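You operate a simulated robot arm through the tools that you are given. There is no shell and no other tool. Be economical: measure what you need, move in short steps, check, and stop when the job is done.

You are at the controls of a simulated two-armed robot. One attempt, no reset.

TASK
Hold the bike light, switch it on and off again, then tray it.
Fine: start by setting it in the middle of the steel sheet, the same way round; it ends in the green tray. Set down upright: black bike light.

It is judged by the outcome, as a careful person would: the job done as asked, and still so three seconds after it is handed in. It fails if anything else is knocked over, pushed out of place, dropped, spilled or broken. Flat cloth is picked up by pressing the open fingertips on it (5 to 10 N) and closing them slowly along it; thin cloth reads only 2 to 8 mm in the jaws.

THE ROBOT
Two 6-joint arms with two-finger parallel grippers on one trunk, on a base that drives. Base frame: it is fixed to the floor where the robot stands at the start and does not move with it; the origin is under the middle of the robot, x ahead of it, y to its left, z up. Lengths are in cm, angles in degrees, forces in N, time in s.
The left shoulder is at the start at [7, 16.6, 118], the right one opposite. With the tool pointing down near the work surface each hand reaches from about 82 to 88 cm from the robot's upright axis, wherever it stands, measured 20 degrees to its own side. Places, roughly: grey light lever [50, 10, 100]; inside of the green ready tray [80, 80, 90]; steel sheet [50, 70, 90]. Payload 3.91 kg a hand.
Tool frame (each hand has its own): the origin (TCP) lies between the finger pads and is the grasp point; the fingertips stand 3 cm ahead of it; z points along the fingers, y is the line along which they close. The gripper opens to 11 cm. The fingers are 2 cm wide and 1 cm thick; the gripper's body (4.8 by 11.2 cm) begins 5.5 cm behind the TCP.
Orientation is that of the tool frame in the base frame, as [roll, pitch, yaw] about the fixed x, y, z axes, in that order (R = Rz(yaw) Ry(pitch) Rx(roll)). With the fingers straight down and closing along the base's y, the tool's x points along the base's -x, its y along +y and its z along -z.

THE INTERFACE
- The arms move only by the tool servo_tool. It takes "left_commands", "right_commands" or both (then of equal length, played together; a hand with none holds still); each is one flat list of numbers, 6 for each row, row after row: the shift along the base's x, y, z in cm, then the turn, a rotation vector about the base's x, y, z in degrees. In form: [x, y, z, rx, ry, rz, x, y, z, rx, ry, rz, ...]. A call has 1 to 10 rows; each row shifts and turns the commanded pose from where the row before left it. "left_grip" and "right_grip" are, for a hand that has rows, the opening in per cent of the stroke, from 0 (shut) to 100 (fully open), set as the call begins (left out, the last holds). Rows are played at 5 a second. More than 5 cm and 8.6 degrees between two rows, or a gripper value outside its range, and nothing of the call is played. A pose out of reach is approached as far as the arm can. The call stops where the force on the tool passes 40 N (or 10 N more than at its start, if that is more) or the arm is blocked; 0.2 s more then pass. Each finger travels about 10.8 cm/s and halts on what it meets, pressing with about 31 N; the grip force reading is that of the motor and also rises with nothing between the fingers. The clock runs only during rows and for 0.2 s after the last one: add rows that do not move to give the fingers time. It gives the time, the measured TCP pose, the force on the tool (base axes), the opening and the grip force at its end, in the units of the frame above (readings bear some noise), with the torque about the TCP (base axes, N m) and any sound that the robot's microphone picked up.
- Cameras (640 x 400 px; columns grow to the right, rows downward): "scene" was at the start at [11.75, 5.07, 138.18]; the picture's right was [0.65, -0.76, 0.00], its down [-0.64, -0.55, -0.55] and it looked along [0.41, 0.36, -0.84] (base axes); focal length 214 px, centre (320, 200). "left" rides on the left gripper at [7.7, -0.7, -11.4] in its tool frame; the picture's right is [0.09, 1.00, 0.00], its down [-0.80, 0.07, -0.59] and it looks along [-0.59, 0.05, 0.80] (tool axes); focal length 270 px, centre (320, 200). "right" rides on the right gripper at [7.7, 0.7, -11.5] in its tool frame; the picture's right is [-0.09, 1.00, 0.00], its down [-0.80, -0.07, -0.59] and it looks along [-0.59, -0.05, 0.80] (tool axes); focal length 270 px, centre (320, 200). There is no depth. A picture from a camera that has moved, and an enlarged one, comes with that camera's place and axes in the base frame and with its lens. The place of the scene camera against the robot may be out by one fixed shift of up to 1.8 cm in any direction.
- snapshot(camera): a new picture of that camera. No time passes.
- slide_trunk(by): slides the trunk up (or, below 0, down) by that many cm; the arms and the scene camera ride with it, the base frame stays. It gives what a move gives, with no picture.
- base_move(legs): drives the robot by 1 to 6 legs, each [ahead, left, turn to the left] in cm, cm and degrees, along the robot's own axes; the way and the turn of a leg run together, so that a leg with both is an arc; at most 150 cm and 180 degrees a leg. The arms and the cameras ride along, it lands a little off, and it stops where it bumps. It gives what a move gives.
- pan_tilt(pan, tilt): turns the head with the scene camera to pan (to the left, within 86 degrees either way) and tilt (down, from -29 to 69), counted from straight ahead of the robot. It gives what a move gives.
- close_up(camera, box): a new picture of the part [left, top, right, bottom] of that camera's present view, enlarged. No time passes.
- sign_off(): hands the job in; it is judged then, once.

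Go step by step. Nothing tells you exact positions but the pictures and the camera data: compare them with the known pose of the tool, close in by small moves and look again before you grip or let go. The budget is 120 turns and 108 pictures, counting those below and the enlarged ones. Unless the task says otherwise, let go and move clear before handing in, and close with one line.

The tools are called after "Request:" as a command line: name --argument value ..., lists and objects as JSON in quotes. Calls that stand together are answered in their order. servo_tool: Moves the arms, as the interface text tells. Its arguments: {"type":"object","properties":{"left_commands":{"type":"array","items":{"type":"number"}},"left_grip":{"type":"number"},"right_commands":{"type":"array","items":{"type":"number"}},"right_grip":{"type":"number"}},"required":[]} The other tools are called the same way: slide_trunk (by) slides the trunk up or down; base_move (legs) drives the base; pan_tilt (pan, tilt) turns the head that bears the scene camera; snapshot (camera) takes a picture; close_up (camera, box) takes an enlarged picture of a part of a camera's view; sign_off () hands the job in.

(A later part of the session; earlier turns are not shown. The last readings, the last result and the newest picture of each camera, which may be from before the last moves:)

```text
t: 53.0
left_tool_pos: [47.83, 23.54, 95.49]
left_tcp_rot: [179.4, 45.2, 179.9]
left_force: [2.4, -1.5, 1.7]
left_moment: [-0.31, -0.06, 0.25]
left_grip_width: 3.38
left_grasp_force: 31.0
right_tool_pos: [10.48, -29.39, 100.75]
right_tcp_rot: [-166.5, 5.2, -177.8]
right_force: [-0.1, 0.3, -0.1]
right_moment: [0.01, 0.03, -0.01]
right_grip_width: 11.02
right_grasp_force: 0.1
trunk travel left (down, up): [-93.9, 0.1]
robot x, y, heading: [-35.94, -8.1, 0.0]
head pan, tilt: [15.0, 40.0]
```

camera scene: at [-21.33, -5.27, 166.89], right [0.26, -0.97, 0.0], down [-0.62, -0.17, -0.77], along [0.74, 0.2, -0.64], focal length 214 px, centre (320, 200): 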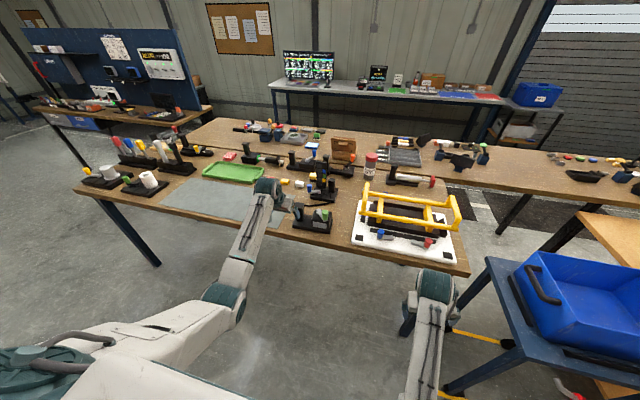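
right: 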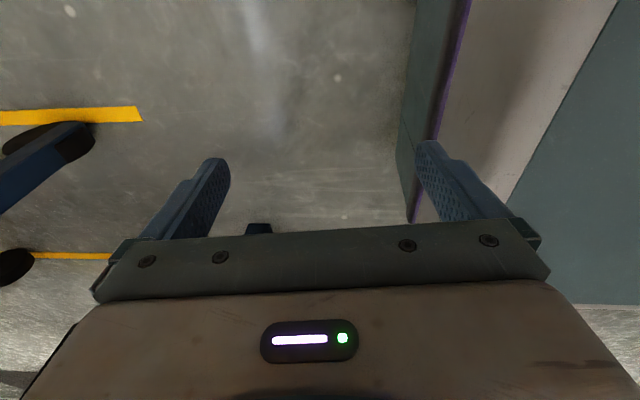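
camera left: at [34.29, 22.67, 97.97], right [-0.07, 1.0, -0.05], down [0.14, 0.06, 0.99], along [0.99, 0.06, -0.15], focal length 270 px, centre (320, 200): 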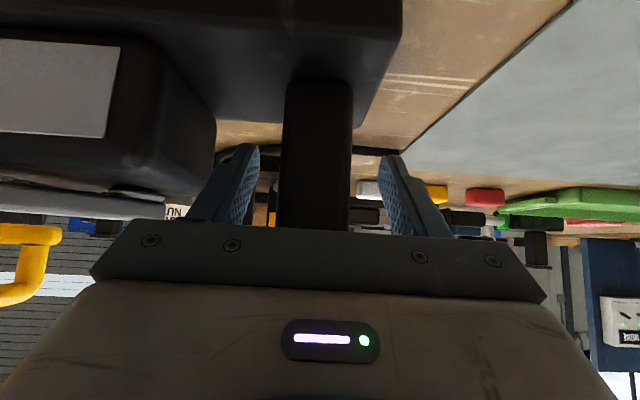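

Gripped at 3.4 cm. I lift slowly and check.

Request:
servo_tool --left_commands '[0, 0, 0.7, 0, 0, 0, 0, 0, 0.8, 0, 0, 0, 0, 0, 1.5, 0, 0, 0, 0, 0, 1.5, 0, 0, 0, 0, 0, 1.5, 0, 0, 0, 0, 0, 0, 0, 0, 0]'

Request:
snapshot --camera "scene"

Request:
snapshot --camera "left"

```text
t: 54.4
left_tool_pos: [47.73, 23.48, 101.18]
left_tcp_rot: [179.3, 45.0, 179.8]
left_force: [-0.9, 0.7, -4.5]
left_moment: [0.34, 0.02, -0.01]
left_grip_width: 3.51
left_grasp_force: 31.2
right_tool_pos: [10.41, -29.37, 100.73]
right_tcp_rot: [-166.5, 5.3, -177.8]
right_force: [0.9, 0.0, -1.0]
right_moment: [0.01, -0.01, -0.01]
right_grip_width: 11.01
right_grasp_force: 0.2
trunk travel left (down, up): [-93.9, 0.1]
robot x, y, heading: [-35.53, -8.37, -0.1]
head pan, tilt: [15.0, 40.0]
```

```text
82 pictures are left
camera scene: at [-21.17, -5.27, 166.88], right [0.26, -0.97, 0.0], down [-0.62, -0.17, -0.77], along [0.74, 0.2, -0.64], focal length 214 px, centre (320, 200)
```

scene: 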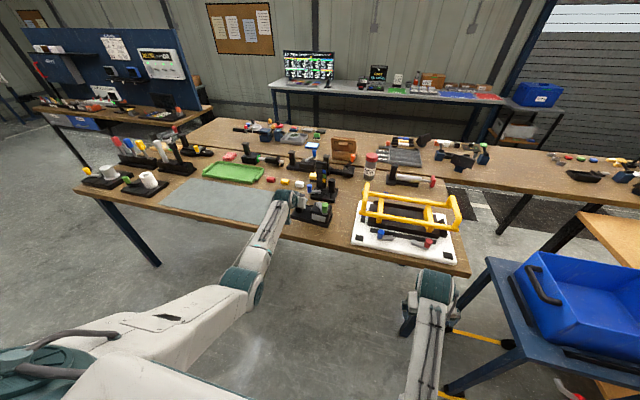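

```text
81 pictures are left
camera left: at [34.32, 22.66, 103.79], right [-0.07, 1.0, -0.05], down [0.15, 0.06, 0.99], along [0.99, 0.06, -0.15], focal length 270 px, centre (320, 200)
```

left: 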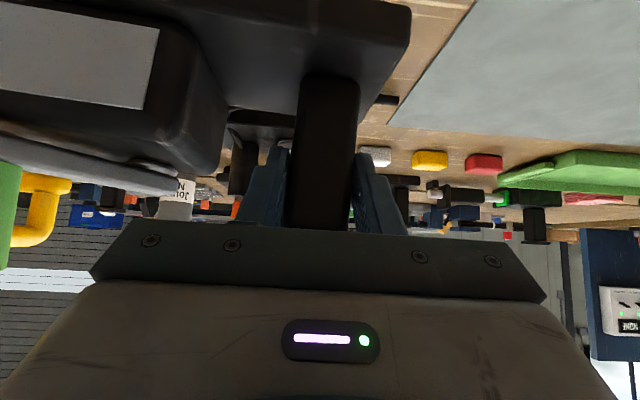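

The light is held (about 0.45 kg) with a slight droop of about 3°. I level it and drive left toward the sheet.

Request:
servo_tool --left_commands '[0, 0, 0.5, -1.5, 0, 0, 0, 0, 0.5, -1.5, 0, 0]'

Request:
base_move --legs '[[0, 33, 0], [0, 33, 0]]'

Request:
snapshot --camera "scene"

Request:
snapshot --camera "left"

```text
t: 55.0
left_tool_pos: [47.74, 23.49, 102.17]
left_tcp_rot: [-176.4, 44.9, -177.2]
left_force: [0.9, 0.1, -4.9]
left_moment: [0.39, -0.01, 0.0]
left_grip_width: 3.51
left_grasp_force: 31.1
right_tool_pos: [10.29, -29.36, 100.62]
right_tcp_rot: [-166.6, 5.3, -177.7]
right_force: [0.1, 0.1, 0.4]
right_moment: [0.0, 0.01, 0.04]
right_grip_width: 10.99
right_grasp_force: 0.0
trunk travel left (down, up): [-93.9, 0.1]
robot x, y, heading: [-36.01, -8.24, -0.1]
head pan, tilt: [15.0, 40.0]
```

```text
t: 59.0
left_tool_pos: [47.98, 89.58, 102.24]
left_tcp_rot: [-176.4, 45.0, -177.3]
left_force: [0.0, 0.4, -3.6]
left_moment: [0.39, 0.04, 0.0]
left_grip_width: 3.47
left_grasp_force: 31.2
right_tool_pos: [10.62, 36.72, 100.68]
right_tcp_rot: [-166.6, 5.3, -177.8]
right_force: [-0.1, -0.6, -0.5]
right_moment: [0.01, 0.05, -0.03]
right_grip_width: 11.01
right_grasp_force: 0.1
trunk travel left (down, up): [-93.9, 0.1]
robot x, y, heading: [-36.13, 58.22, -0.1]
head pan, tilt: [15.0, 40.0]
```

```text
80 pictures are left
camera scene: at [-20.98, 60.7, 166.88], right [0.26, -0.97, 0.0], down [-0.62, -0.17, -0.77], along [0.74, 0.2, -0.64], focal length 214 px, centre (320, 200)
```

scene: 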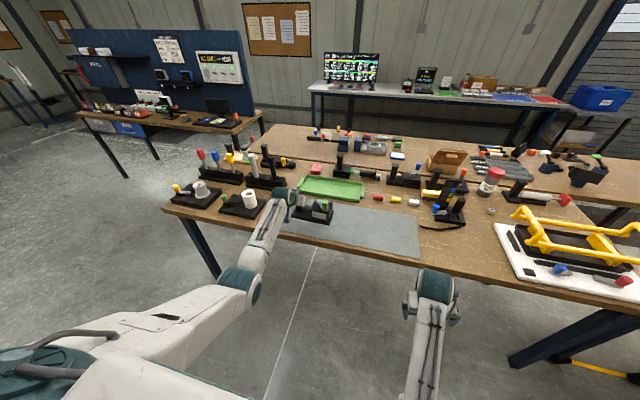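

```text
79 pictures are left
camera left: at [34.44, 88.9, 104.85], right [-0.07, 0.99, -0.11], down [0.15, 0.11, 0.98], along [0.99, 0.05, -0.15], focal length 270 px, centre (320, 200)
```

left: 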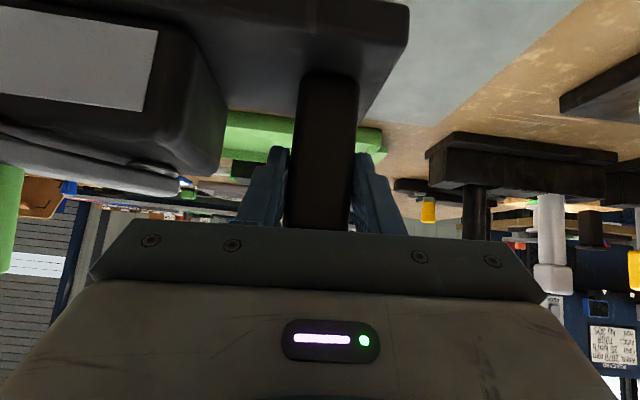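

The light is over the left end of the sheet. I measure the sheet's corners in an enlarged view.

Request:
close_up --camera "scene" --box '[260, 160, 440, 270]'

Request:
snapshot --camera "right"

```text
3.56 times, centred on (350, 215) of scene
camera zoom: at [-20.98, 60.7, 166.88], right [0.26, -0.97, 0.0], down [-0.62, -0.17, -0.77], along [0.74, 0.2, -0.64], focal length 763 px, centre (213, 147)
```

zoom: 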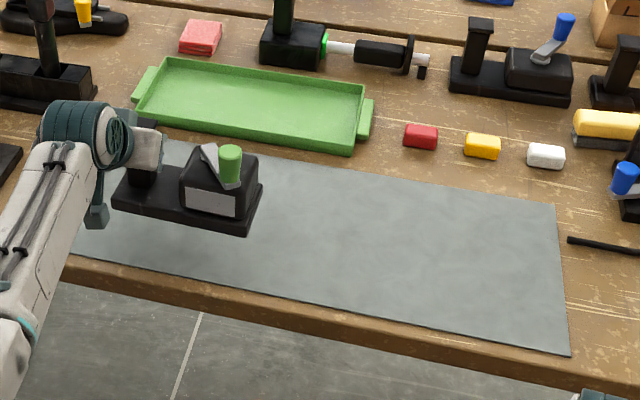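

```text
77 pictures are left
camera right: at [1.84, 39.65, 110.79], right [0.07, 0.97, -0.22], down [0.74, 0.1, 0.67], along [0.67, -0.21, -0.71], focal length 270 px, centre (320, 200)
```

right: 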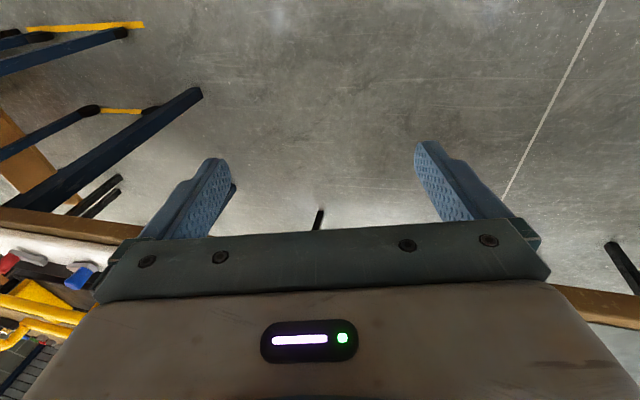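

Sheet centre comes out at about (54.8, 68.5), so the grip should end at (54.8, 75.4). I drive 7 cm ahead and shift the hand 14 cm right.

Request:
base_move --legs '[[6.8, 0, 0]]'

Request:
servo_tool --left_commands '[0, -2, 0, 0, 0, 0, 0, -2, 0, 0, 0, 0, 0, -2, 0, 0, 0, 0, 0, -2, 0, 0, 0, 0, 0, -2, 0, 0, 0, 0, 0, -2, 0, 0, 0, 0, 0, -2, 0, 0, 0, 0, 0, 0, 0, 0, 0, 0]'

Request:
snapshot --camera "left"

Request:
snapshot --camera "scene"

```text
t: 60.0
left_tool_pos: [53.72, 89.98, 102.74]
left_tcp_rot: [-176.3, 45.4, -177.2]
left_force: [-0.4, 0.3, -3.6]
left_moment: [0.33, 0.04, -0.03]
left_grip_width: 3.48
left_grasp_force: 30.4
right_tool_pos: [16.56, 36.98, 101.08]
right_tcp_rot: [-166.4, 5.8, -177.9]
right_force: [-0.5, -0.2, 0.0]
right_moment: [0.01, -0.05, 0.03]
right_grip_width: 11.0
right_grasp_force: 0.0
trunk travel left (down, up): [-93.9, 0.1]
robot x, y, heading: [-29.36, 58.34, -0.1]
head pan, tilt: [15.0, 40.0]
```

```text
t: 61.8
left_tool_pos: [54.21, 76.24, 102.17]
left_tcp_rot: [-176.4, 45.0, -177.2]
left_force: [-0.5, 0.5, -4.8]
left_moment: [0.36, 0.06, -0.02]
left_grip_width: 3.46
left_grasp_force: 31.6
right_tool_pos: [17.1, 37.01, 100.77]
right_tcp_rot: [-166.5, 5.3, -177.8]
right_force: [-0.2, 0.4, 0.0]
right_moment: [0.01, -0.01, 0.03]
right_grip_width: 10.99
right_grasp_force: 0.2
trunk travel left (down, up): [-93.9, 0.1]
robot x, y, heading: [-29.54, 58.14, 0.6]
head pan, tilt: [15.0, 40.0]
```

```text
76 pictures are left
camera left: at [40.74, 75.4, 104.84], right [-0.07, 0.99, -0.11], down [0.14, 0.12, 0.98], along [0.99, 0.05, -0.15], focal length 270 px, centre (320, 200)
```

left: 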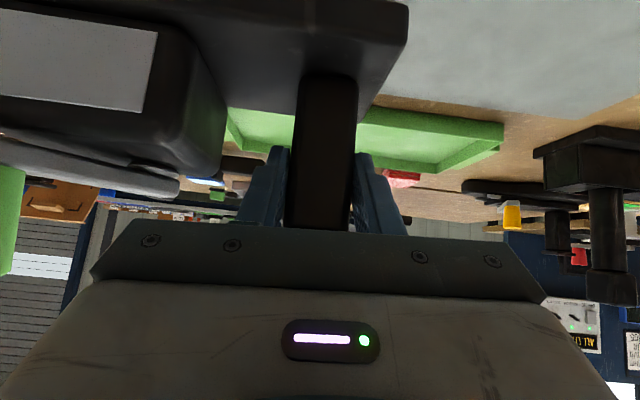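

```text
75 pictures are left
camera scene: at [-14.55, 61.07, 166.89], right [0.26, -0.97, 0.0], down [-0.62, -0.17, -0.77], along [0.74, 0.2, -0.64], focal length 214 px, centre (320, 200)
```

scene: 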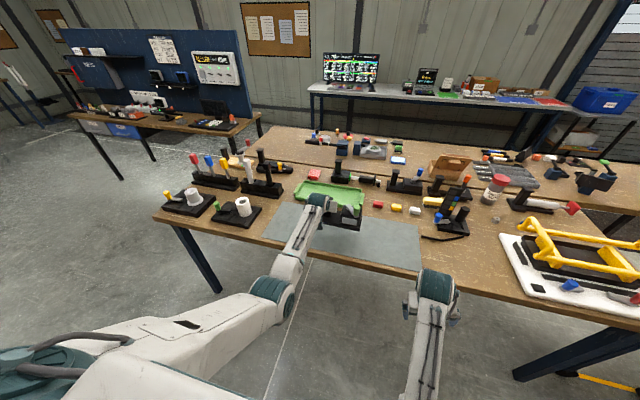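

It is over the middle. I lower it, with a small y correction, then feel for contact in small steps.

Request:
servo_tool --left_commands '[0.1, -0.4, -1.5, 0, 0, 0, 0.1, -0.4, -1.5, 0, 0, 0, 0.2, 0, -1.5, 0, 0, 0, 0.2, 0, -0.8, 0, 0, 0, 0, 0, 0, 0, 0, 0]'

Request:
servo_tool --left_commands '[0, 0, -0.3, 0, 0, 0, 0, 0, -0.3, 0, 0, 0, 0, 0, 0, 0, 0, 0]'

Request:
snapshot --camera "left"

```text
t: 63.0
left_tool_pos: [55.0, 75.0, 96.8]
left_tcp_rot: [-176.4, 45.1, -177.2]
left_force: [0.4, -0.1, -0.9]
left_moment: [0.42, -0.13, -0.01]
left_grip_width: 3.45
left_grasp_force: 31.1
right_tool_pos: [17.1, 36.95, 100.71]
right_tcp_rot: [-166.6, 5.3, -177.8]
right_force: [-0.1, 0.2, -0.8]
right_moment: [0.02, -0.01, -0.01]
right_grip_width: 10.98
right_grasp_force: 0.0
trunk travel left (down, up): [-93.9, 0.1]
robot x, y, heading: [-29.38, 58.08, 0.0]
head pan, tilt: [15.0, 40.0]
```

```text
t: 63.8
left_tool_pos: [54.89, 75.18, 96.71]
left_tcp_rot: [-176.4, 45.4, -177.2]
left_force: [4.6, -1.0, 18.3]
left_moment: [0.93, 0.36, -0.08]
left_grip_width: 3.45
left_grasp_force: 30.9
right_tool_pos: [16.89, 36.92, 100.89]
right_tcp_rot: [-166.6, 5.5, -177.9]
right_force: [0.8, 0.0, 0.6]
right_moment: [0.01, 0.02, -0.02]
right_grip_width: 11.01
right_grasp_force: 0.1
trunk travel left (down, up): [-93.9, 0.1]
robot x, y, heading: [-29.22, 58.19, 0.0]
head pan, tilt: [15.0, 40.0]
```

```text
74 pictures are left
camera left: at [41.48, 74.39, 99.38], right [-0.07, 0.99, -0.11], down [0.14, 0.11, 0.98], along [0.99, 0.05, -0.14], focal length 270 px, centre (320, 200)
```

left: 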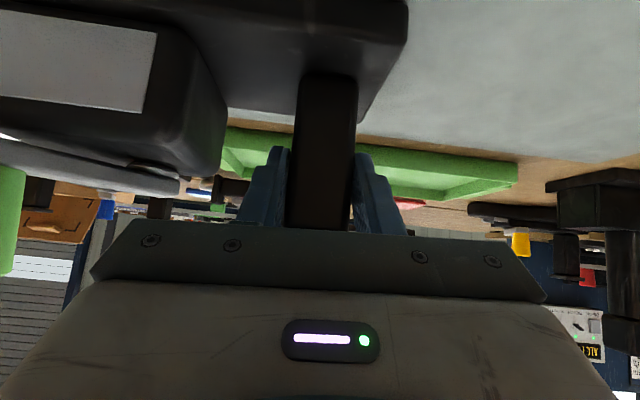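

Contact came a bit early and on the post's end, so the light is tipped slightly. I check the tilt in an enlarged view.

Request:
close_up --camera "scene" --box '[290, 180, 390, 245]'

```text
6.15 times, centred on (340, 212) of scene
camera zoom: at [-14.92, 60.86, 166.94], right [0.26, -0.97, 0.0], down [-0.62, -0.17, -0.77], along [0.74, 0.2, -0.64], focal length 1320 px, centre (197, 123)
```

zoom: 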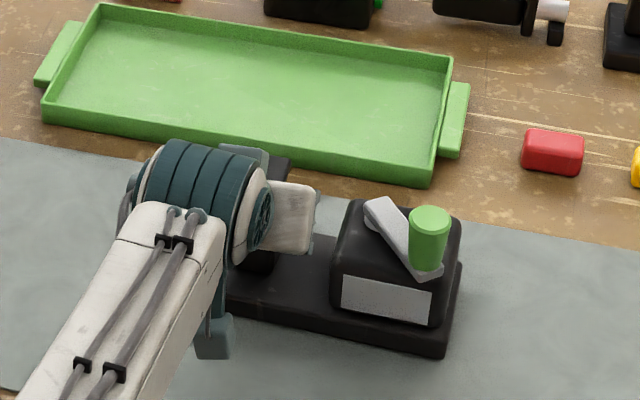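

I rotate it back a little while lowering gently, watching force and moment.

Request:
servo_tool --left_commands '[0, 0, 0.1, 1, 0, 0, 0, 0, 0, 1, 0, 0, 0, 0, 0, 0, 0, 0]'

Request:
servo_tool --left_commands '[0, 0, -0.1, 1, 0, 0, 0, 0, -0.1, 0.5, 0, 0, 0, 0, 0, 0, 0, 0]'

```text
t: 64.6
left_tool_pos: [54.75, 75.04, 96.75]
left_tcp_rot: [-179.3, 45.4, -179.3]
left_force: [3.7, -0.5, 18.6]
left_moment: [0.3, -0.9, -0.56]
left_grip_width: 3.41
left_grasp_force: 31.0
right_tool_pos: [16.84, 36.86, 100.87]
right_tcp_rot: [-166.5, 5.6, -177.9]
right_force: [0.5, -0.4, -0.1]
right_moment: [-0.04, 0.01, 0.0]
right_grip_width: 10.99
right_grasp_force: 0.0
trunk travel left (down, up): [-93.9, 0.1]
robot x, y, heading: [-29.42, 58.37, -0.1]
head pan, tilt: [15.0, 40.0]
```

```text
t: 65.4
left_tool_pos: [54.74, 75.06, 96.59]
left_tcp_rot: [178.6, 45.5, 179.3]
left_force: [1.5, -1.8, 25.4]
left_moment: [-1.22, -0.11, -0.61]
left_grip_width: 3.45
left_grasp_force: 30.8
right_tool_pos: [16.8, 36.87, 100.92]
right_tcp_rot: [-166.5, 5.6, -177.8]
right_force: [-0.2, 0.4, -0.5]
right_moment: [0.02, 0.01, -0.02]
right_grip_width: 11.0
right_grasp_force: 0.1
trunk travel left (down, up): [-93.9, 0.1]
robot x, y, heading: [-29.16, 58.2, -0.1]
head pan, tilt: [15.0, 40.0]
```

It now stands flat. I open the fingers so it rests free on the sheet, and check it before gripping again.

Request:
servo_tool --left_commands '[0, 0, 0.1, 0, 0, 0, 0, 0, 0, 0, 0, 0]'

Request:
servo_tool --left_commands '[0, 0, 0, 0, 0, 0, 0, 0, 0, 0, 0, 0, 0, 0, 0, 0, 0, 0]' --left_grip 55

Request:
snapshot --camera "left"

Request:
snapshot --camera "scene"

```text
t: 66.0
left_tool_pos: [54.74, 75.01, 96.52]
left_tcp_rot: [178.6, 45.4, 179.3]
left_force: [2.1, -2.0, 24.7]
left_moment: [-1.25, -0.6, -0.54]
left_grip_width: 3.43
left_grasp_force: 31.2
right_tool_pos: [16.79, 36.8, 100.93]
right_tcp_rot: [-166.5, 5.6, -177.8]
right_force: [0.3, -0.1, 0.6]
right_moment: [0.0, 0.02, 0.03]
right_grip_width: 11.03
right_grasp_force: 0.1
trunk travel left (down, up): [-93.9, 0.1]
robot x, y, heading: [-29.26, 58.45, 0.0]
head pan, tilt: [15.0, 40.0]
```

```text
t: 66.8
left_tool_pos: [55.04, 75.08, 96.15]
left_tcp_rot: [178.7, 45.0, 179.3]
left_force: [-0.4, -0.1, 0.1]
left_moment: [0.0, 0.0, 0.02]
left_grip_width: 6.05
left_grasp_force: 0.1
right_tool_pos: [16.99, 36.97, 100.74]
right_tcp_rot: [-166.4, 5.3, -177.8]
right_force: [0.8, 0.2, 0.3]
right_moment: [0.03, 0.02, 0.02]
right_grip_width: 10.98
right_grasp_force: 0.0
trunk travel left (down, up): [-93.9, 0.1]
robot x, y, heading: [-29.05, 58.51, 0.1]
head pan, tilt: [15.0, 40.0]
```

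```text
72 pictures are left
camera left: at [41.48, 74.3, 98.75], right [-0.07, 1.0, -0.05], down [0.15, 0.06, 0.99], along [0.99, 0.06, -0.15], focal length 270 px, centre (320, 200)
```

left: 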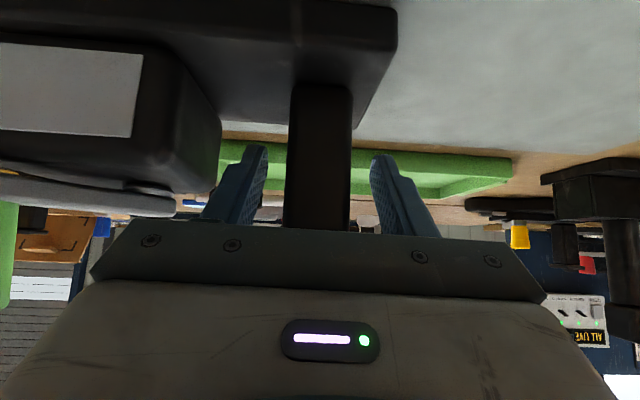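

```text
71 pictures are left
camera scene: at [-14.56, 61.03, 166.88], right [0.26, -0.97, 0.0], down [-0.62, -0.17, -0.77], along [0.74, 0.2, -0.64], focal length 214 px, centre (320, 200)
```

scene: 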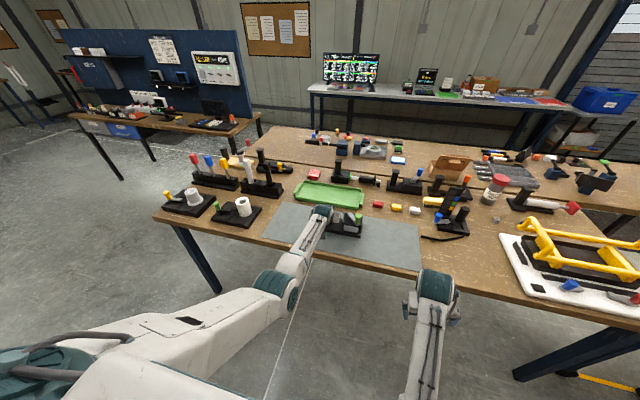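

The light rests upright in mid-sheet, same way round. I grip the post again to hold it and look at the lever closely.

Request:
servo_tool --left_commands '[0, -0.1, -0.1, 0, 0, 0, 0, 0, 0, 0, 0, 0, 0, 0, 0, 0, 0, 0, 0, 0, 0, 0, 0, 0]' --left_grip 10

Request:
pan_tilt --pan 6 --tilt 50

Request:
close_up --camera "scene" --box '[280, 130, 380, 200]'

```text
t: 67.8
left_tool_pos: [54.97, 74.91, 96.23]
left_tcp_rot: [178.8, 45.1, 179.4]
left_force: [-1.5, 0.8, 2.6]
left_moment: [-0.77, 0.39, -0.19]
left_grip_width: 3.37
left_grasp_force: 30.6
right_tool_pos: [17.03, 37.04, 100.82]
right_tcp_rot: [-166.3, 5.3, -177.7]
right_force: [-0.1, -0.7, 0.2]
right_moment: [0.0, 0.0, 0.03]
right_grip_width: 10.98
right_grasp_force: 0.1
trunk travel left (down, up): [-93.9, 0.1]
robot x, y, heading: [-28.98, 58.47, -0.0]
head pan, tilt: [15.0, 40.0]
```

```text
t: 68.5
left_tool_pos: [54.92, 74.98, 96.13]
left_tcp_rot: [178.7, 45.1, 179.4]
left_force: [0.3, -0.6, 3.4]
left_moment: [-0.88, 0.31, -0.1]
left_grip_width: 3.37
left_grasp_force: 31.7
right_tool_pos: [16.95, 37.1, 100.77]
right_tcp_rot: [-166.4, 5.4, -177.7]
right_force: [-0.3, 0.1, 0.3]
right_moment: [-0.02, 0.01, -0.02]
right_grip_width: 10.98
right_grasp_force: 0.1
trunk travel left (down, up): [-93.9, 0.1]
robot x, y, heading: [-29.2, 58.0, 0.2]
head pan, tilt: [6.0, 50.0]
```

```text
5.71 times, centred on (330, 165) of scene
camera zoom: at [-15.22, 59.65, 165.48], right [0.11, -0.99, 0.0], down [-0.76, -0.08, -0.64], along [0.64, 0.07, -0.77], focal length 1226 px, centre (263, 400)
```

zoom: 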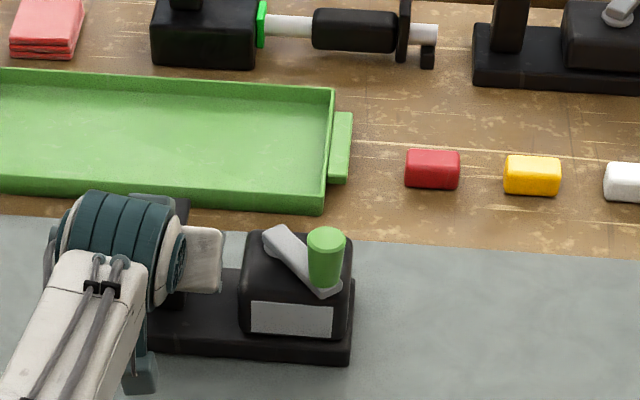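

The knob stands near (51.5, 62, 98–103) and the pivot near (56.5, 66). I'll bring the right hand in from the lever's tip, tilted 45° down and yawed about 40°, so its fingers straddle the knob along its swing; first I reorient it in the clear.

Request:
servo_tool --right_commands '[0, 0, 0, 6.5, 0, 0, 1, 0, 0, 6.5, 0, 0, 1, 0, 0.8, 0, -7.5, 0, 1, 0, 0.8, 0, -7.5, 0, 1, 0, 0.8, 0, -7.5, 0, 1, 0, 0.8, 0, -7.5, 0, 1, 0, 0.8, 0, -7.5, 0, 1, 0, 0.8, 0, -7.5, 0, 1, 0, 0, 0, 0, 8, 1, 0, 0, 0, 0, 8]' --right_grip 50

Request:
servo_tool --right_commands '[0, 0, 0, 0, 0, 8, 0, 0, 0, 0, 0, 8, 0, 0, 0, 0, 0, 8]'

Request:
snapshot --camera "right"

```text
t: 70.7
left_tool_pos: [54.89, 74.98, 96.09]
left_tcp_rot: [178.6, 45.1, 179.3]
left_force: [1.0, 1.4, 3.4]
left_moment: [-0.76, -0.25, 0.18]
left_grip_width: 3.4
left_grasp_force: 31.1
right_tool_pos: [26.15, 37.02, 105.52]
right_tcp_rot: [-178.5, 50.8, -162.4]
right_force: [-0.5, -0.1, 0.3]
right_moment: [0.06, -0.02, 0.0]
right_grip_width: 5.53
right_grasp_force: 0.0
trunk travel left (down, up): [-93.9, 0.1]
robot x, y, heading: [-29.22, 58.47, -0.1]
head pan, tilt: [6.0, 50.0]
```

```text
t: 71.5
left_tool_pos: [54.9, 75.0, 96.2]
left_tcp_rot: [178.7, 45.0, 179.3]
left_force: [0.2, 1.6, 3.4]
left_moment: [-0.71, -0.07, 0.01]
left_grip_width: 3.38
left_grasp_force: 31.0
right_tool_pos: [26.13, 36.9, 105.64]
right_tcp_rot: [-178.4, 50.9, -138.4]
right_force: [0.7, -0.6, 0.5]
right_moment: [0.0, 0.0, -0.02]
right_grip_width: 5.49
right_grasp_force: 0.1
trunk travel left (down, up): [-93.9, 0.1]
robot x, y, heading: [-29.24, 58.43, 0.1]
head pan, tilt: [6.0, 50.0]
```

```text
69 pictures are left
camera right: at [15.16, 28.5, 106.72], right [-0.6, 0.8, 0.05], down [0.07, -0.01, 1.0], along [0.79, 0.61, -0.05], focal length 270 px, centre (320, 200)
```

right: 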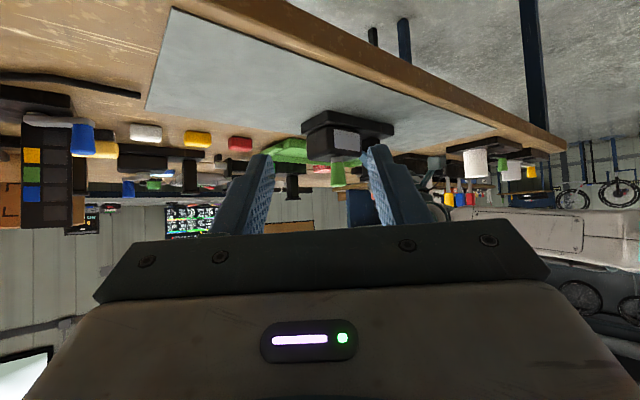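

The right hand is oriented with no reach problem. I move it to about 8 cm short of the knob, above it.

Request:
servo_tool --right_commands '[3, 3, 0.8, 0, 0, 0, 3, 3, 0.8, 0, 0, 0, 3, 3, 0.4, 0, 0, 0, 3, 3, 0.4, 0, 0, 0, 3, 3, 0, 0, 0, 0, 2.5, 3, 0, 0, 0, 0, 0, 0, 0, 0, 0, 0]'

Request:
snapshot --camera "right"

Request:
close_up --camera "scene" --box '[250, 120, 410, 230]'

```text
t: 73.1
left_tool_pos: [55.03, 74.98, 96.08]
left_tcp_rot: [178.6, 45.0, 179.3]
left_force: [1.0, 1.5, 3.0]
left_moment: [-0.73, 0.12, 0.08]
left_grip_width: 3.41
left_grasp_force: 31.5
right_tool_pos: [43.63, 54.7, 107.98]
right_tcp_rot: [-178.4, 50.7, -138.5]
right_force: [1.0, -0.5, 0.3]
right_moment: [0.0, -0.02, -0.01]
right_grip_width: 5.5
right_grasp_force: 0.0
trunk travel left (down, up): [-93.9, 0.1]
robot x, y, heading: [-29.03, 58.62, 0.0]
head pan, tilt: [6.0, 50.0]
```

```text
68 pictures are left
camera right: at [32.65, 46.23, 109.19], right [-0.6, 0.8, 0.05], down [0.07, -0.01, 1.0], along [0.79, 0.6, -0.05], focal length 270 px, centre (320, 200)
```

right: 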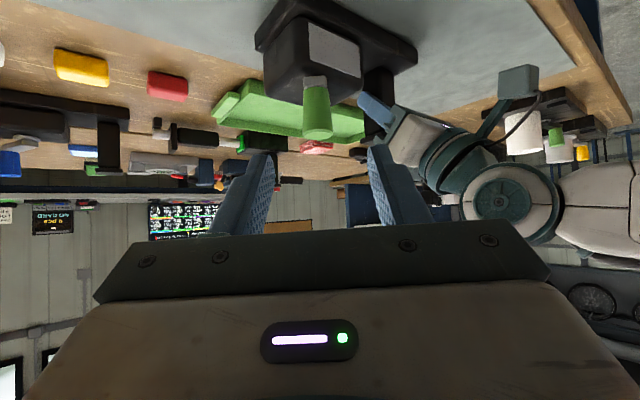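

```text
3.64 times, centred on (330, 175) of scene
camera zoom: at [-15.18, 59.54, 165.48], right [0.11, -0.99, 0.0], down [-0.76, -0.08, -0.64], along [0.64, 0.07, -0.77], focal length 780 px, centre (284, 291)
```

zoom: 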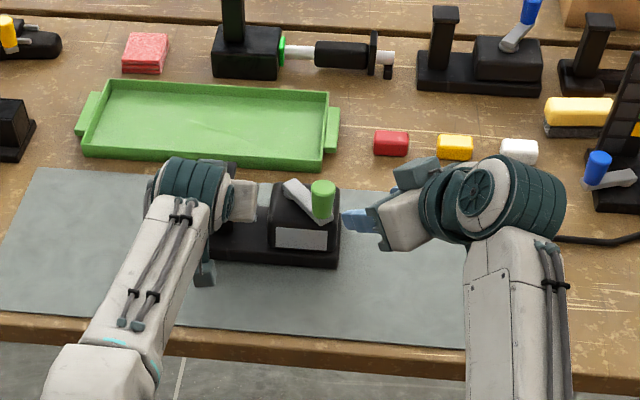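

Both hands look well placed; the knob comes out near (53.3, 62.4), z 96–101. I approach most of the way and look again.

Request:
servo_tool --right_commands '[1.4, 1.1, -1.2, 0, 0, 0, 1.4, 1.1, -1.2, 0, 0, 0, 1.4, 1.1, -1.2, 0, 0, 0, 1.2, 0.9, -1.2, 0, 0, 0, 0, 0, 0, 0, 0, 0]'

Request:
snapshot --camera "right"

Request:
close_up --camera "scene" --box '[280, 130, 380, 200]'

```text
t: 74.3
left_tool_pos: [55.04, 75.03, 96.13]
left_tcp_rot: [178.7, 45.1, 179.2]
left_force: [0.2, 0.3, 2.8]
left_moment: [-0.78, -0.09, -0.03]
left_grip_width: 3.36
left_grasp_force: 31.0
right_tool_pos: [48.84, 59.07, 103.15]
right_tcp_rot: [-178.3, 50.7, -138.5]
right_force: [0.3, -0.8, 1.0]
right_moment: [-0.02, 0.03, -0.04]
right_grip_width: 5.52
right_grasp_force: 0.1
trunk travel left (down, up): [-93.9, 0.1]
robot x, y, heading: [-29.14, 58.0, -0.1]
head pan, tilt: [6.0, 50.0]
```

```text
66 pictures are left
camera right: at [37.9, 50.51, 104.33], right [-0.6, 0.8, 0.05], down [0.07, -0.01, 1.0], along [0.79, 0.6, -0.05], focal length 270 px, centre (320, 200)
```

right: 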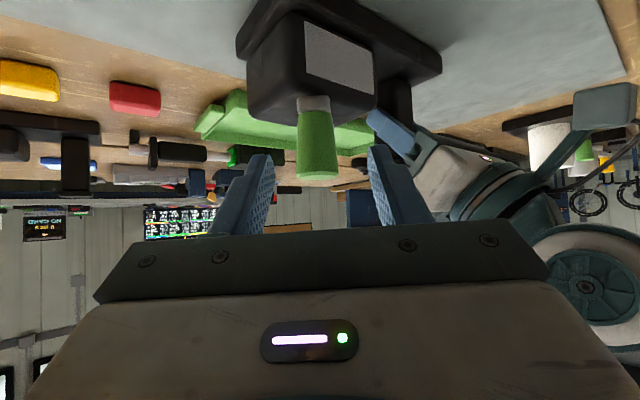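

```text
5.71 times, centred on (330, 165) of scene
camera zoom: at [-15.2, 59.63, 165.48], right [0.11, -0.99, 0.0], down [-0.76, -0.08, -0.64], along [0.64, 0.07, -0.77], focal length 1226 px, centre (263, 400)
```

zoom: 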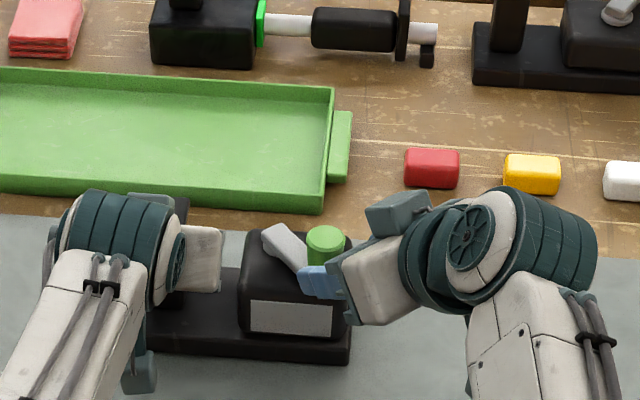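

The knob is centred between the fingers. I make the last advance so that they straddle it.

Request:
servo_tool --right_commands '[0.9, 0.6, -0.7, 0, 0, 0, 0.9, 0.5, -0.7, 0, 0, 0, 0.8, 0.5, -0.7, 0, 0, 0, 0, 0, 0, 0, 0, 0]'

Request:
snapshot --camera "right"

Request:
close_up --camera "scene" --box '[290, 140, 370, 195]'

```text
t: 75.3
left_tool_pos: [54.94, 74.99, 96.17]
left_tcp_rot: [178.7, 45.1, 179.3]
left_force: [-0.3, 0.6, 3.2]
left_moment: [-0.79, -0.05, -0.09]
left_grip_width: 3.43
left_grasp_force: 31.0
right_tool_pos: [51.58, 60.69, 101.09]
right_tcp_rot: [-178.3, 50.7, -138.3]
right_force: [0.4, 0.4, -1.1]
right_moment: [-0.01, 0.03, 0.02]
right_grip_width: 5.52
right_grasp_force: 0.1
trunk travel left (down, up): [-93.9, 0.1]
robot x, y, heading: [-29.31, 57.94, 0.1]
head pan, tilt: [6.0, 50.0]
```

```text
64 pictures are left
camera right: at [40.55, 52.22, 102.28], right [-0.6, 0.8, 0.05], down [0.07, -0.01, 1.0], along [0.79, 0.6, -0.05], focal length 270 px, centre (320, 200)
```

right: 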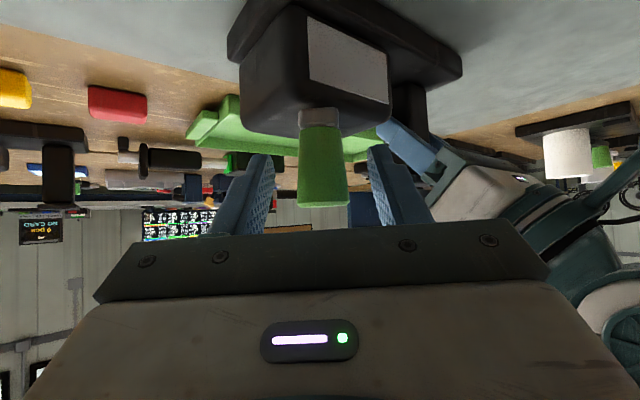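

```text
7.27 times, centred on (330, 168) of scene
camera zoom: at [-15.21, 59.65, 165.48], right [0.11, -0.99, 0.0], down [-0.76, -0.08, -0.64], along [0.64, 0.07, -0.77], focal length 1560 px, centre (247, 436)
```

zoom: 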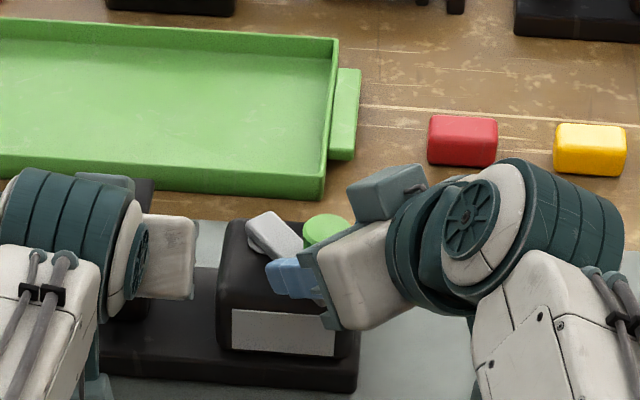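

The fingers straddle the knob at mid-height. I narrow them to a loose cage and nudge it gently one way (away from the post) to feel which way the lever swings.

Request:
servo_tool --right_commands '[0, 0, 0, 0, 0, 0, 0.37, -0.47, 0, 0, 0, 0, 0.37, -0.47, 0, 0, 0, 0, 0, 0, 0, 0, 0, 0]' --right_grip 38

Request:
snapshot --camera "right"

```text
t: 76.3
left_tool_pos: [55.04, 74.91, 96.23]
left_tcp_rot: [178.7, 45.1, 179.3]
left_force: [0.6, -0.5, 2.3]
left_moment: [-0.62, 0.03, 0.15]
left_grip_width: 3.38
left_grasp_force: 30.6
right_tool_pos: [52.27, 59.82, 100.96]
right_tcp_rot: [-178.4, 50.7, -138.5]
right_force: [-2.2, 1.2, -1.7]
right_moment: [-0.02, 0.03, 0.04]
right_grip_width: 4.28
right_grasp_force: 1.7
trunk travel left (down, up): [-93.9, 0.1]
robot x, y, heading: [-29.46, 58.21, 0.1]
head pan, tilt: [6.0, 50.0]
```

```text
62 pictures are left
camera right: at [41.31, 51.33, 102.12], right [-0.6, 0.8, 0.05], down [0.07, -0.01, 1.0], along [0.79, 0.6, -0.05], focal length 270 px, centre (320, 200)
```

right: 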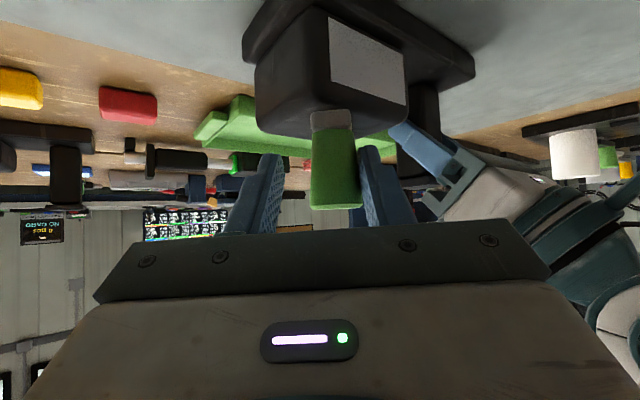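

Contact with the knob at about 2.5 N. I push one more centimetre in the same direction.

Request:
servo_tool --right_commands '[0.31, -0.39, 0, 0, 0, 0, 0.31, -0.39, 0, 0, 0, 0, 0, 0, 0, 0, 0, 0]'

Request:
snapshot --camera "right"

```text
t: 77.1
left_tool_pos: [54.88, 75.0, 96.13]
left_tcp_rot: [178.7, 45.0, 179.3]
left_force: [0.0, -0.9, 3.4]
left_moment: [-0.77, -0.17, 0.06]
left_grip_width: 3.39
left_grasp_force: 31.3
right_tool_pos: [52.99, 59.07, 100.98]
right_tcp_rot: [-178.4, 50.7, -138.3]
right_force: [-0.2, 2.2, -0.7]
right_moment: [-0.02, -0.02, 0.01]
right_grip_width: 4.26
right_grasp_force: 0.7
trunk travel left (down, up): [-93.9, 0.1]
robot x, y, heading: [-29.28, 58.12, -0.1]
head pan, tilt: [6.0, 50.0]
```

```text
61 pictures are left
camera right: at [41.94, 50.51, 102.18], right [-0.6, 0.8, 0.05], down [0.07, -0.01, 1.0], along [0.8, 0.6, -0.05], focal length 270 px, centre (320, 200)
```

right: 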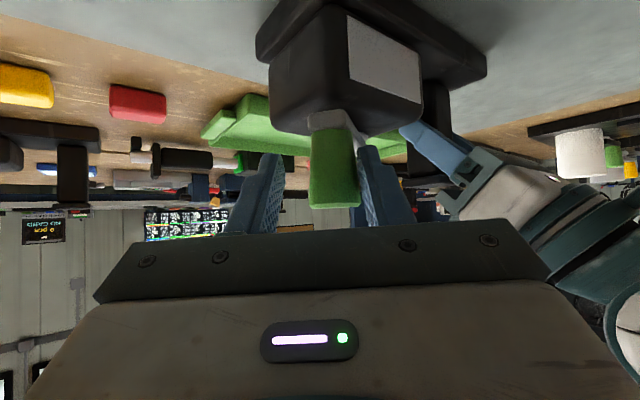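

The lever swings freely that way. I follow its arc around the pivot in small steps, watching force and sound.

Request:
servo_tool --right_commands '[0.43, -0.33, 0, 0, 0, 0, 0.43, -0.3, 0, 0, 0, 0, 0.47, -0.25, 0, 0, 0, 0, 0.47, -0.22, 0, 0, 0, 0, 0, 0, 0, 0, 0, 0]'

Request:
snapshot --camera "right"

Request:
close_up --camera "scene" --box '[290, 140, 370, 195]'

```text
t: 78.3
left_tool_pos: [54.99, 75.07, 96.17]
left_tcp_rot: [178.7, 45.1, 179.4]
left_force: [0.2, -1.9, 3.1]
left_moment: [-0.7, -0.31, 0.1]
left_grip_width: 3.41
left_grasp_force: 30.7
right_tool_pos: [54.84, 57.95, 101.1]
right_tcp_rot: [-178.3, 50.9, -138.5]
right_force: [-0.3, 1.2, -0.2]
right_moment: [-0.02, -0.02, -0.02]
right_grip_width: 4.28
right_grasp_force: 1.0
trunk travel left (down, up): [-93.9, 0.1]
robot x, y, heading: [-29.32, 58.86, -0.2]
head pan, tilt: [6.0, 50.0]
```

```text
60 pictures are left
camera right: at [43.86, 49.49, 102.24], right [-0.6, 0.8, 0.05], down [0.07, -0.01, 1.0], along [0.8, 0.6, -0.05], focal length 270 px, centre (320, 200)
```

right: 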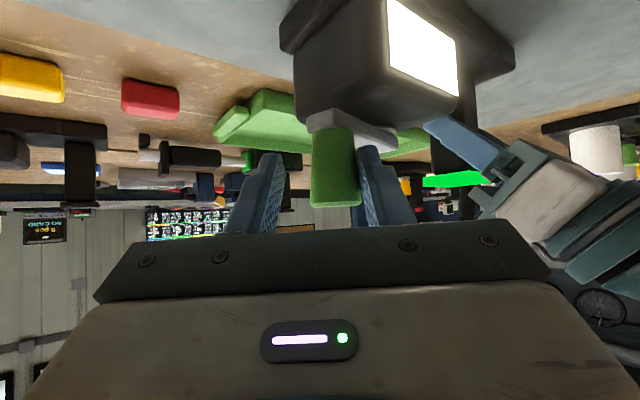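

```text
7.27 times, centred on (330, 168) of scene
camera zoom: at [-15.2, 59.64, 165.48], right [0.11, -0.99, 0.0], down [-0.76, -0.08, -0.64], along [0.64, 0.07, -0.77], focal length 1560 px, centre (247, 436)
```

zoom: 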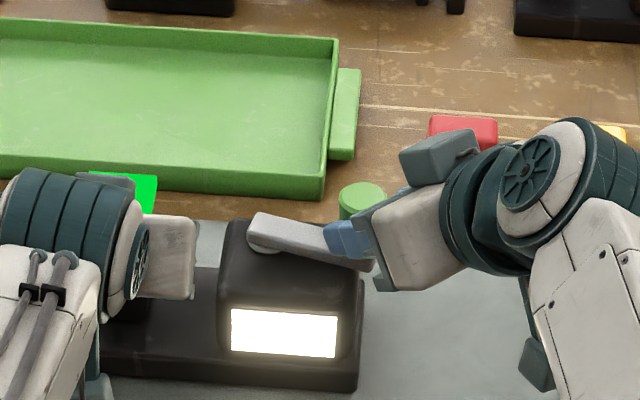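

The lamp plate is lit: it is switched on. I go a little further to be sure it is fully on, then check.

Request:
servo_tool --right_commands '[0.5, -0.15, 0, 0, 0, 0, 0.5, -0.12, 0, 0, 0, 0, 0, 0, 0, 0, 0, 0]'

Request:
close_up --camera "scene" --box '[290, 140, 370, 195]'

```text
t: 79.1
left_tool_pos: [54.94, 75.05, 96.18]
left_tcp_rot: [178.7, 45.1, 179.2]
left_force: [6.2, -5.6, 1.2]
left_moment: [-0.25, 0.34, 0.89]
left_grip_width: 3.38
left_grasp_force: 30.8
right_tool_pos: [55.7, 57.65, 101.13]
right_tcp_rot: [-178.5, 50.6, -138.5]
right_force: [-9.3, 6.1, -0.4]
right_moment: [0.02, 0.01, 0.31]
right_grip_width: 4.69
right_grasp_force: 5.7
trunk travel left (down, up): [-93.9, 0.1]
robot x, y, heading: [-29.78, 58.16, 0.3]
head pan, tilt: [6.0, 50.0]
```

```text
7.27 times, centred on (330, 168) of scene
camera zoom: at [-15.22, 59.64, 165.48], right [0.11, -0.99, 0.0], down [-0.76, -0.08, -0.64], along [0.64, 0.07, -0.77], focal length 1560 px, centre (247, 436)
```

zoom: 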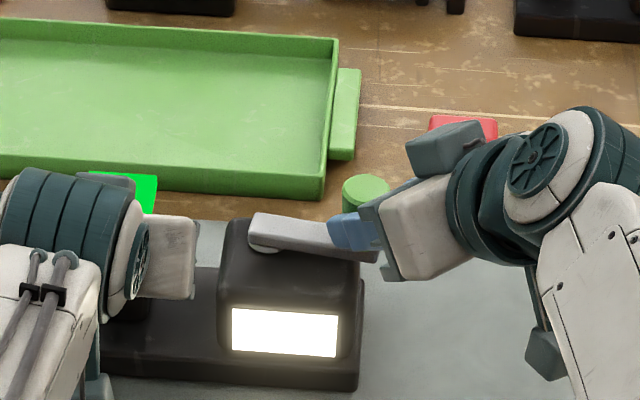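

It is at its stop and lit. I bring the knob back along the same arc with the other finger.

Request:
servo_tool --right_commands '[-0.5, 0.12, 0, 0, 0, 0, -0.5, 0.15, 0, 0, 0, 0, -0.47, 0.22, 0, 0, 0, 0, -0.47, 0.25, 0, 0, 0, 0, -0.43, 0.3, 0, 0, 0, 0, -0.43, 0.33, 0, 0, 0, 0, -0.31, 0.39, 0, 0, 0, 0, -0.31, 0.39, 0, 0, 0, 0, 0, 0, 0, 0, 0, 0]'

Request:
snapshot --camera "right"

```text
t: 81.1
left_tool_pos: [55.17, 74.95, 96.12]
left_tcp_rot: [178.9, 45.0, 179.4]
left_force: [-0.3, 5.5, 0.3]
left_moment: [-0.4, 0.21, -0.17]
left_grip_width: 3.4
left_grasp_force: 31.1
right_tool_pos: [52.28, 60.04, 100.96]
right_tcp_rot: [-178.5, 50.7, -138.5]
right_force: [0.6, -4.1, -0.7]
right_moment: [0.0, -0.02, -0.08]
right_grip_width: 4.32
right_grasp_force: 1.6
trunk travel left (down, up): [-93.9, 0.1]
robot x, y, heading: [-29.41, 58.53, -0.2]
head pan, tilt: [6.0, 50.0]
```

```text
57 pictures are left
camera right: at [41.41, 51.48, 102.15], right [-0.6, 0.8, 0.05], down [0.07, -0.01, 1.0], along [0.79, 0.61, -0.05], focal length 270 px, centre (320, 200)
```

right: 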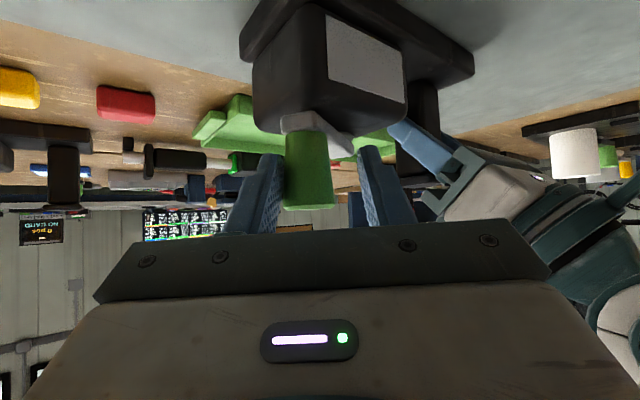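

The lamp has gone out already. I push the lever on to its off stop, gently.

Request:
servo_tool --right_commands '[-0.35, 0.42, 0, 0, 0, 0, -0.33, 0.42, 0, 0, 0, 0, -0.3, 0.35, 0, 0, 0, 0, 0, 0, 0, 0, 0, 0]'

Request:
close_up --camera "scene" --box '[290, 140, 370, 195]'

Request:
snapshot --camera "right"

```text
t: 82.1
left_tool_pos: [55.12, 74.86, 96.07]
left_tcp_rot: [178.7, 45.0, 179.3]
left_force: [-0.4, 1.3, -0.1]
left_moment: [-0.44, 0.16, -0.11]
left_grip_width: 3.4
left_grasp_force: 30.9
right_tool_pos: [51.27, 61.0, 101.06]
right_tcp_rot: [-178.5, 50.7, -138.7]
right_force: [1.6, -1.5, 0.3]
right_moment: [0.01, 0.03, -0.02]
right_grip_width: 4.24
right_grasp_force: 0.8
trunk travel left (down, up): [-93.9, 0.1]
robot x, y, heading: [-29.15, 58.59, -0.2]
head pan, tilt: [6.0, 50.0]
```

```text
7.27 times, centred on (330, 168) of scene
camera zoom: at [-15.11, 59.63, 165.47], right [0.11, -0.99, 0.0], down [-0.76, -0.08, -0.64], along [0.64, 0.07, -0.77], focal length 1560 px, centre (247, 436)
```

zoom: 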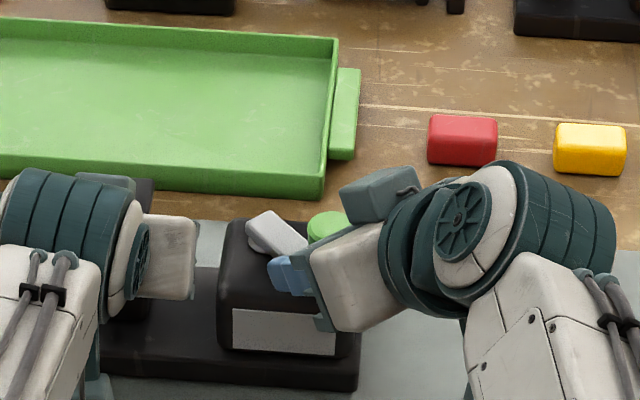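

```text
55 pictures are left
camera right: at [40.46, 52.59, 102.19], right [-0.6, 0.8, 0.05], down [0.07, -0.01, 1.0], along [0.79, 0.61, -0.05], focal length 270 px, centre (320, 200)
```

right: 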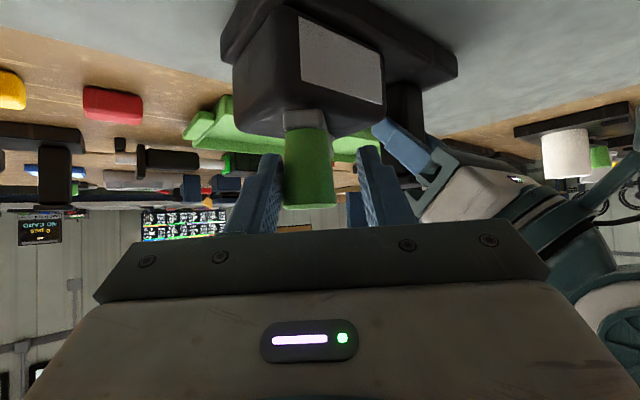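

It is off. I nudge it a final few millimetres to feel the off stop, then centre the cage, open and back out along the approach line.

Request:
servo_tool --right_commands '[-0.2, 0.25, 0, 0, 0, 0, -0.15, 0.2, 0, 0, 0, 0, 0, 0, 0, 0, 0, 0]'

Request:
servo_tool --right_commands '[0.4, -0.5, 0, 0, 0, 0, 0.15, -0.2, 0, 0, 0, 0, 0, 0, 0, 0, 0, 0, -1.2, -1.0, 1.3, 0, 0, 0, -1.2, -1.0, 1.3, 0, 0, 0, -1.2, -1.0, 1.3, 0, 0, 0, -2, -2, 1, 0, 0, 0, -3, -3, 0, 0, 0, 0, -3, -3, 0, 0, 0, 0]' --right_grip 50

Request:
close_up --camera "scene" --box '[270, 120, 390, 200]'

```text
t: 82.9
left_tool_pos: [55.09, 74.93, 96.08]
left_tcp_rot: [178.7, 45.1, 179.3]
left_force: [-1.0, 3.3, 1.0]
left_moment: [-0.92, 0.11, -0.19]
left_grip_width: 3.4
left_grasp_force: 31.2
right_tool_pos: [51.08, 61.46, 101.04]
right_tcp_rot: [-178.5, 50.6, -138.6]
right_force: [2.7, -5.0, -0.8]
right_moment: [0.02, 0.02, -0.1]
right_grip_width: 4.44
right_grasp_force: 2.4
trunk travel left (down, up): [-93.9, 0.1]
robot x, y, heading: [-29.24, 58.11, 0.1]
head pan, tilt: [6.0, 50.0]
```

```text
t: 84.9
left_tool_pos: [54.84, 75.05, 96.1]
left_tcp_rot: [178.4, 45.1, 179.2]
left_force: [-0.7, 0.6, 3.0]
left_moment: [-0.72, 0.31, -0.19]
left_grip_width: 3.42
left_grasp_force: 31.2
right_tool_pos: [39.81, 49.52, 106.21]
right_tcp_rot: [-178.4, 50.8, -138.5]
right_force: [-0.3, -0.4, 0.9]
right_moment: [0.02, -0.01, 0.04]
right_grip_width: 5.54
right_grasp_force: 0.1
trunk travel left (down, up): [-93.9, 0.1]
robot x, y, heading: [-29.15, 58.22, -0.1]
head pan, tilt: [6.0, 50.0]
```

```text
5.00 times, centred on (330, 160) of scene
camera zoom: at [-15.25, 59.44, 165.48], right [0.11, -0.99, 0.0], down [-0.76, -0.08, -0.64], along [0.64, 0.07, -0.77], focal length 1072 px, centre (270, 400)
```

zoom: 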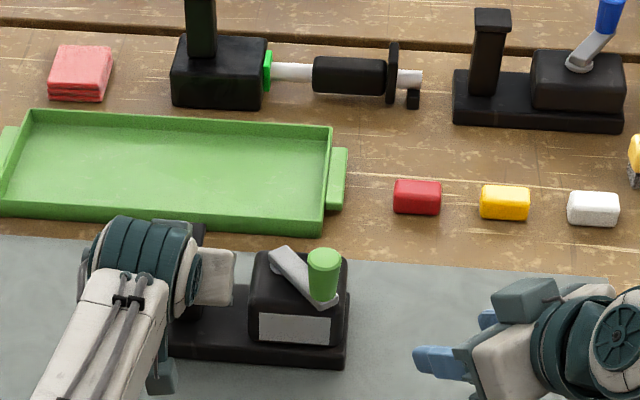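

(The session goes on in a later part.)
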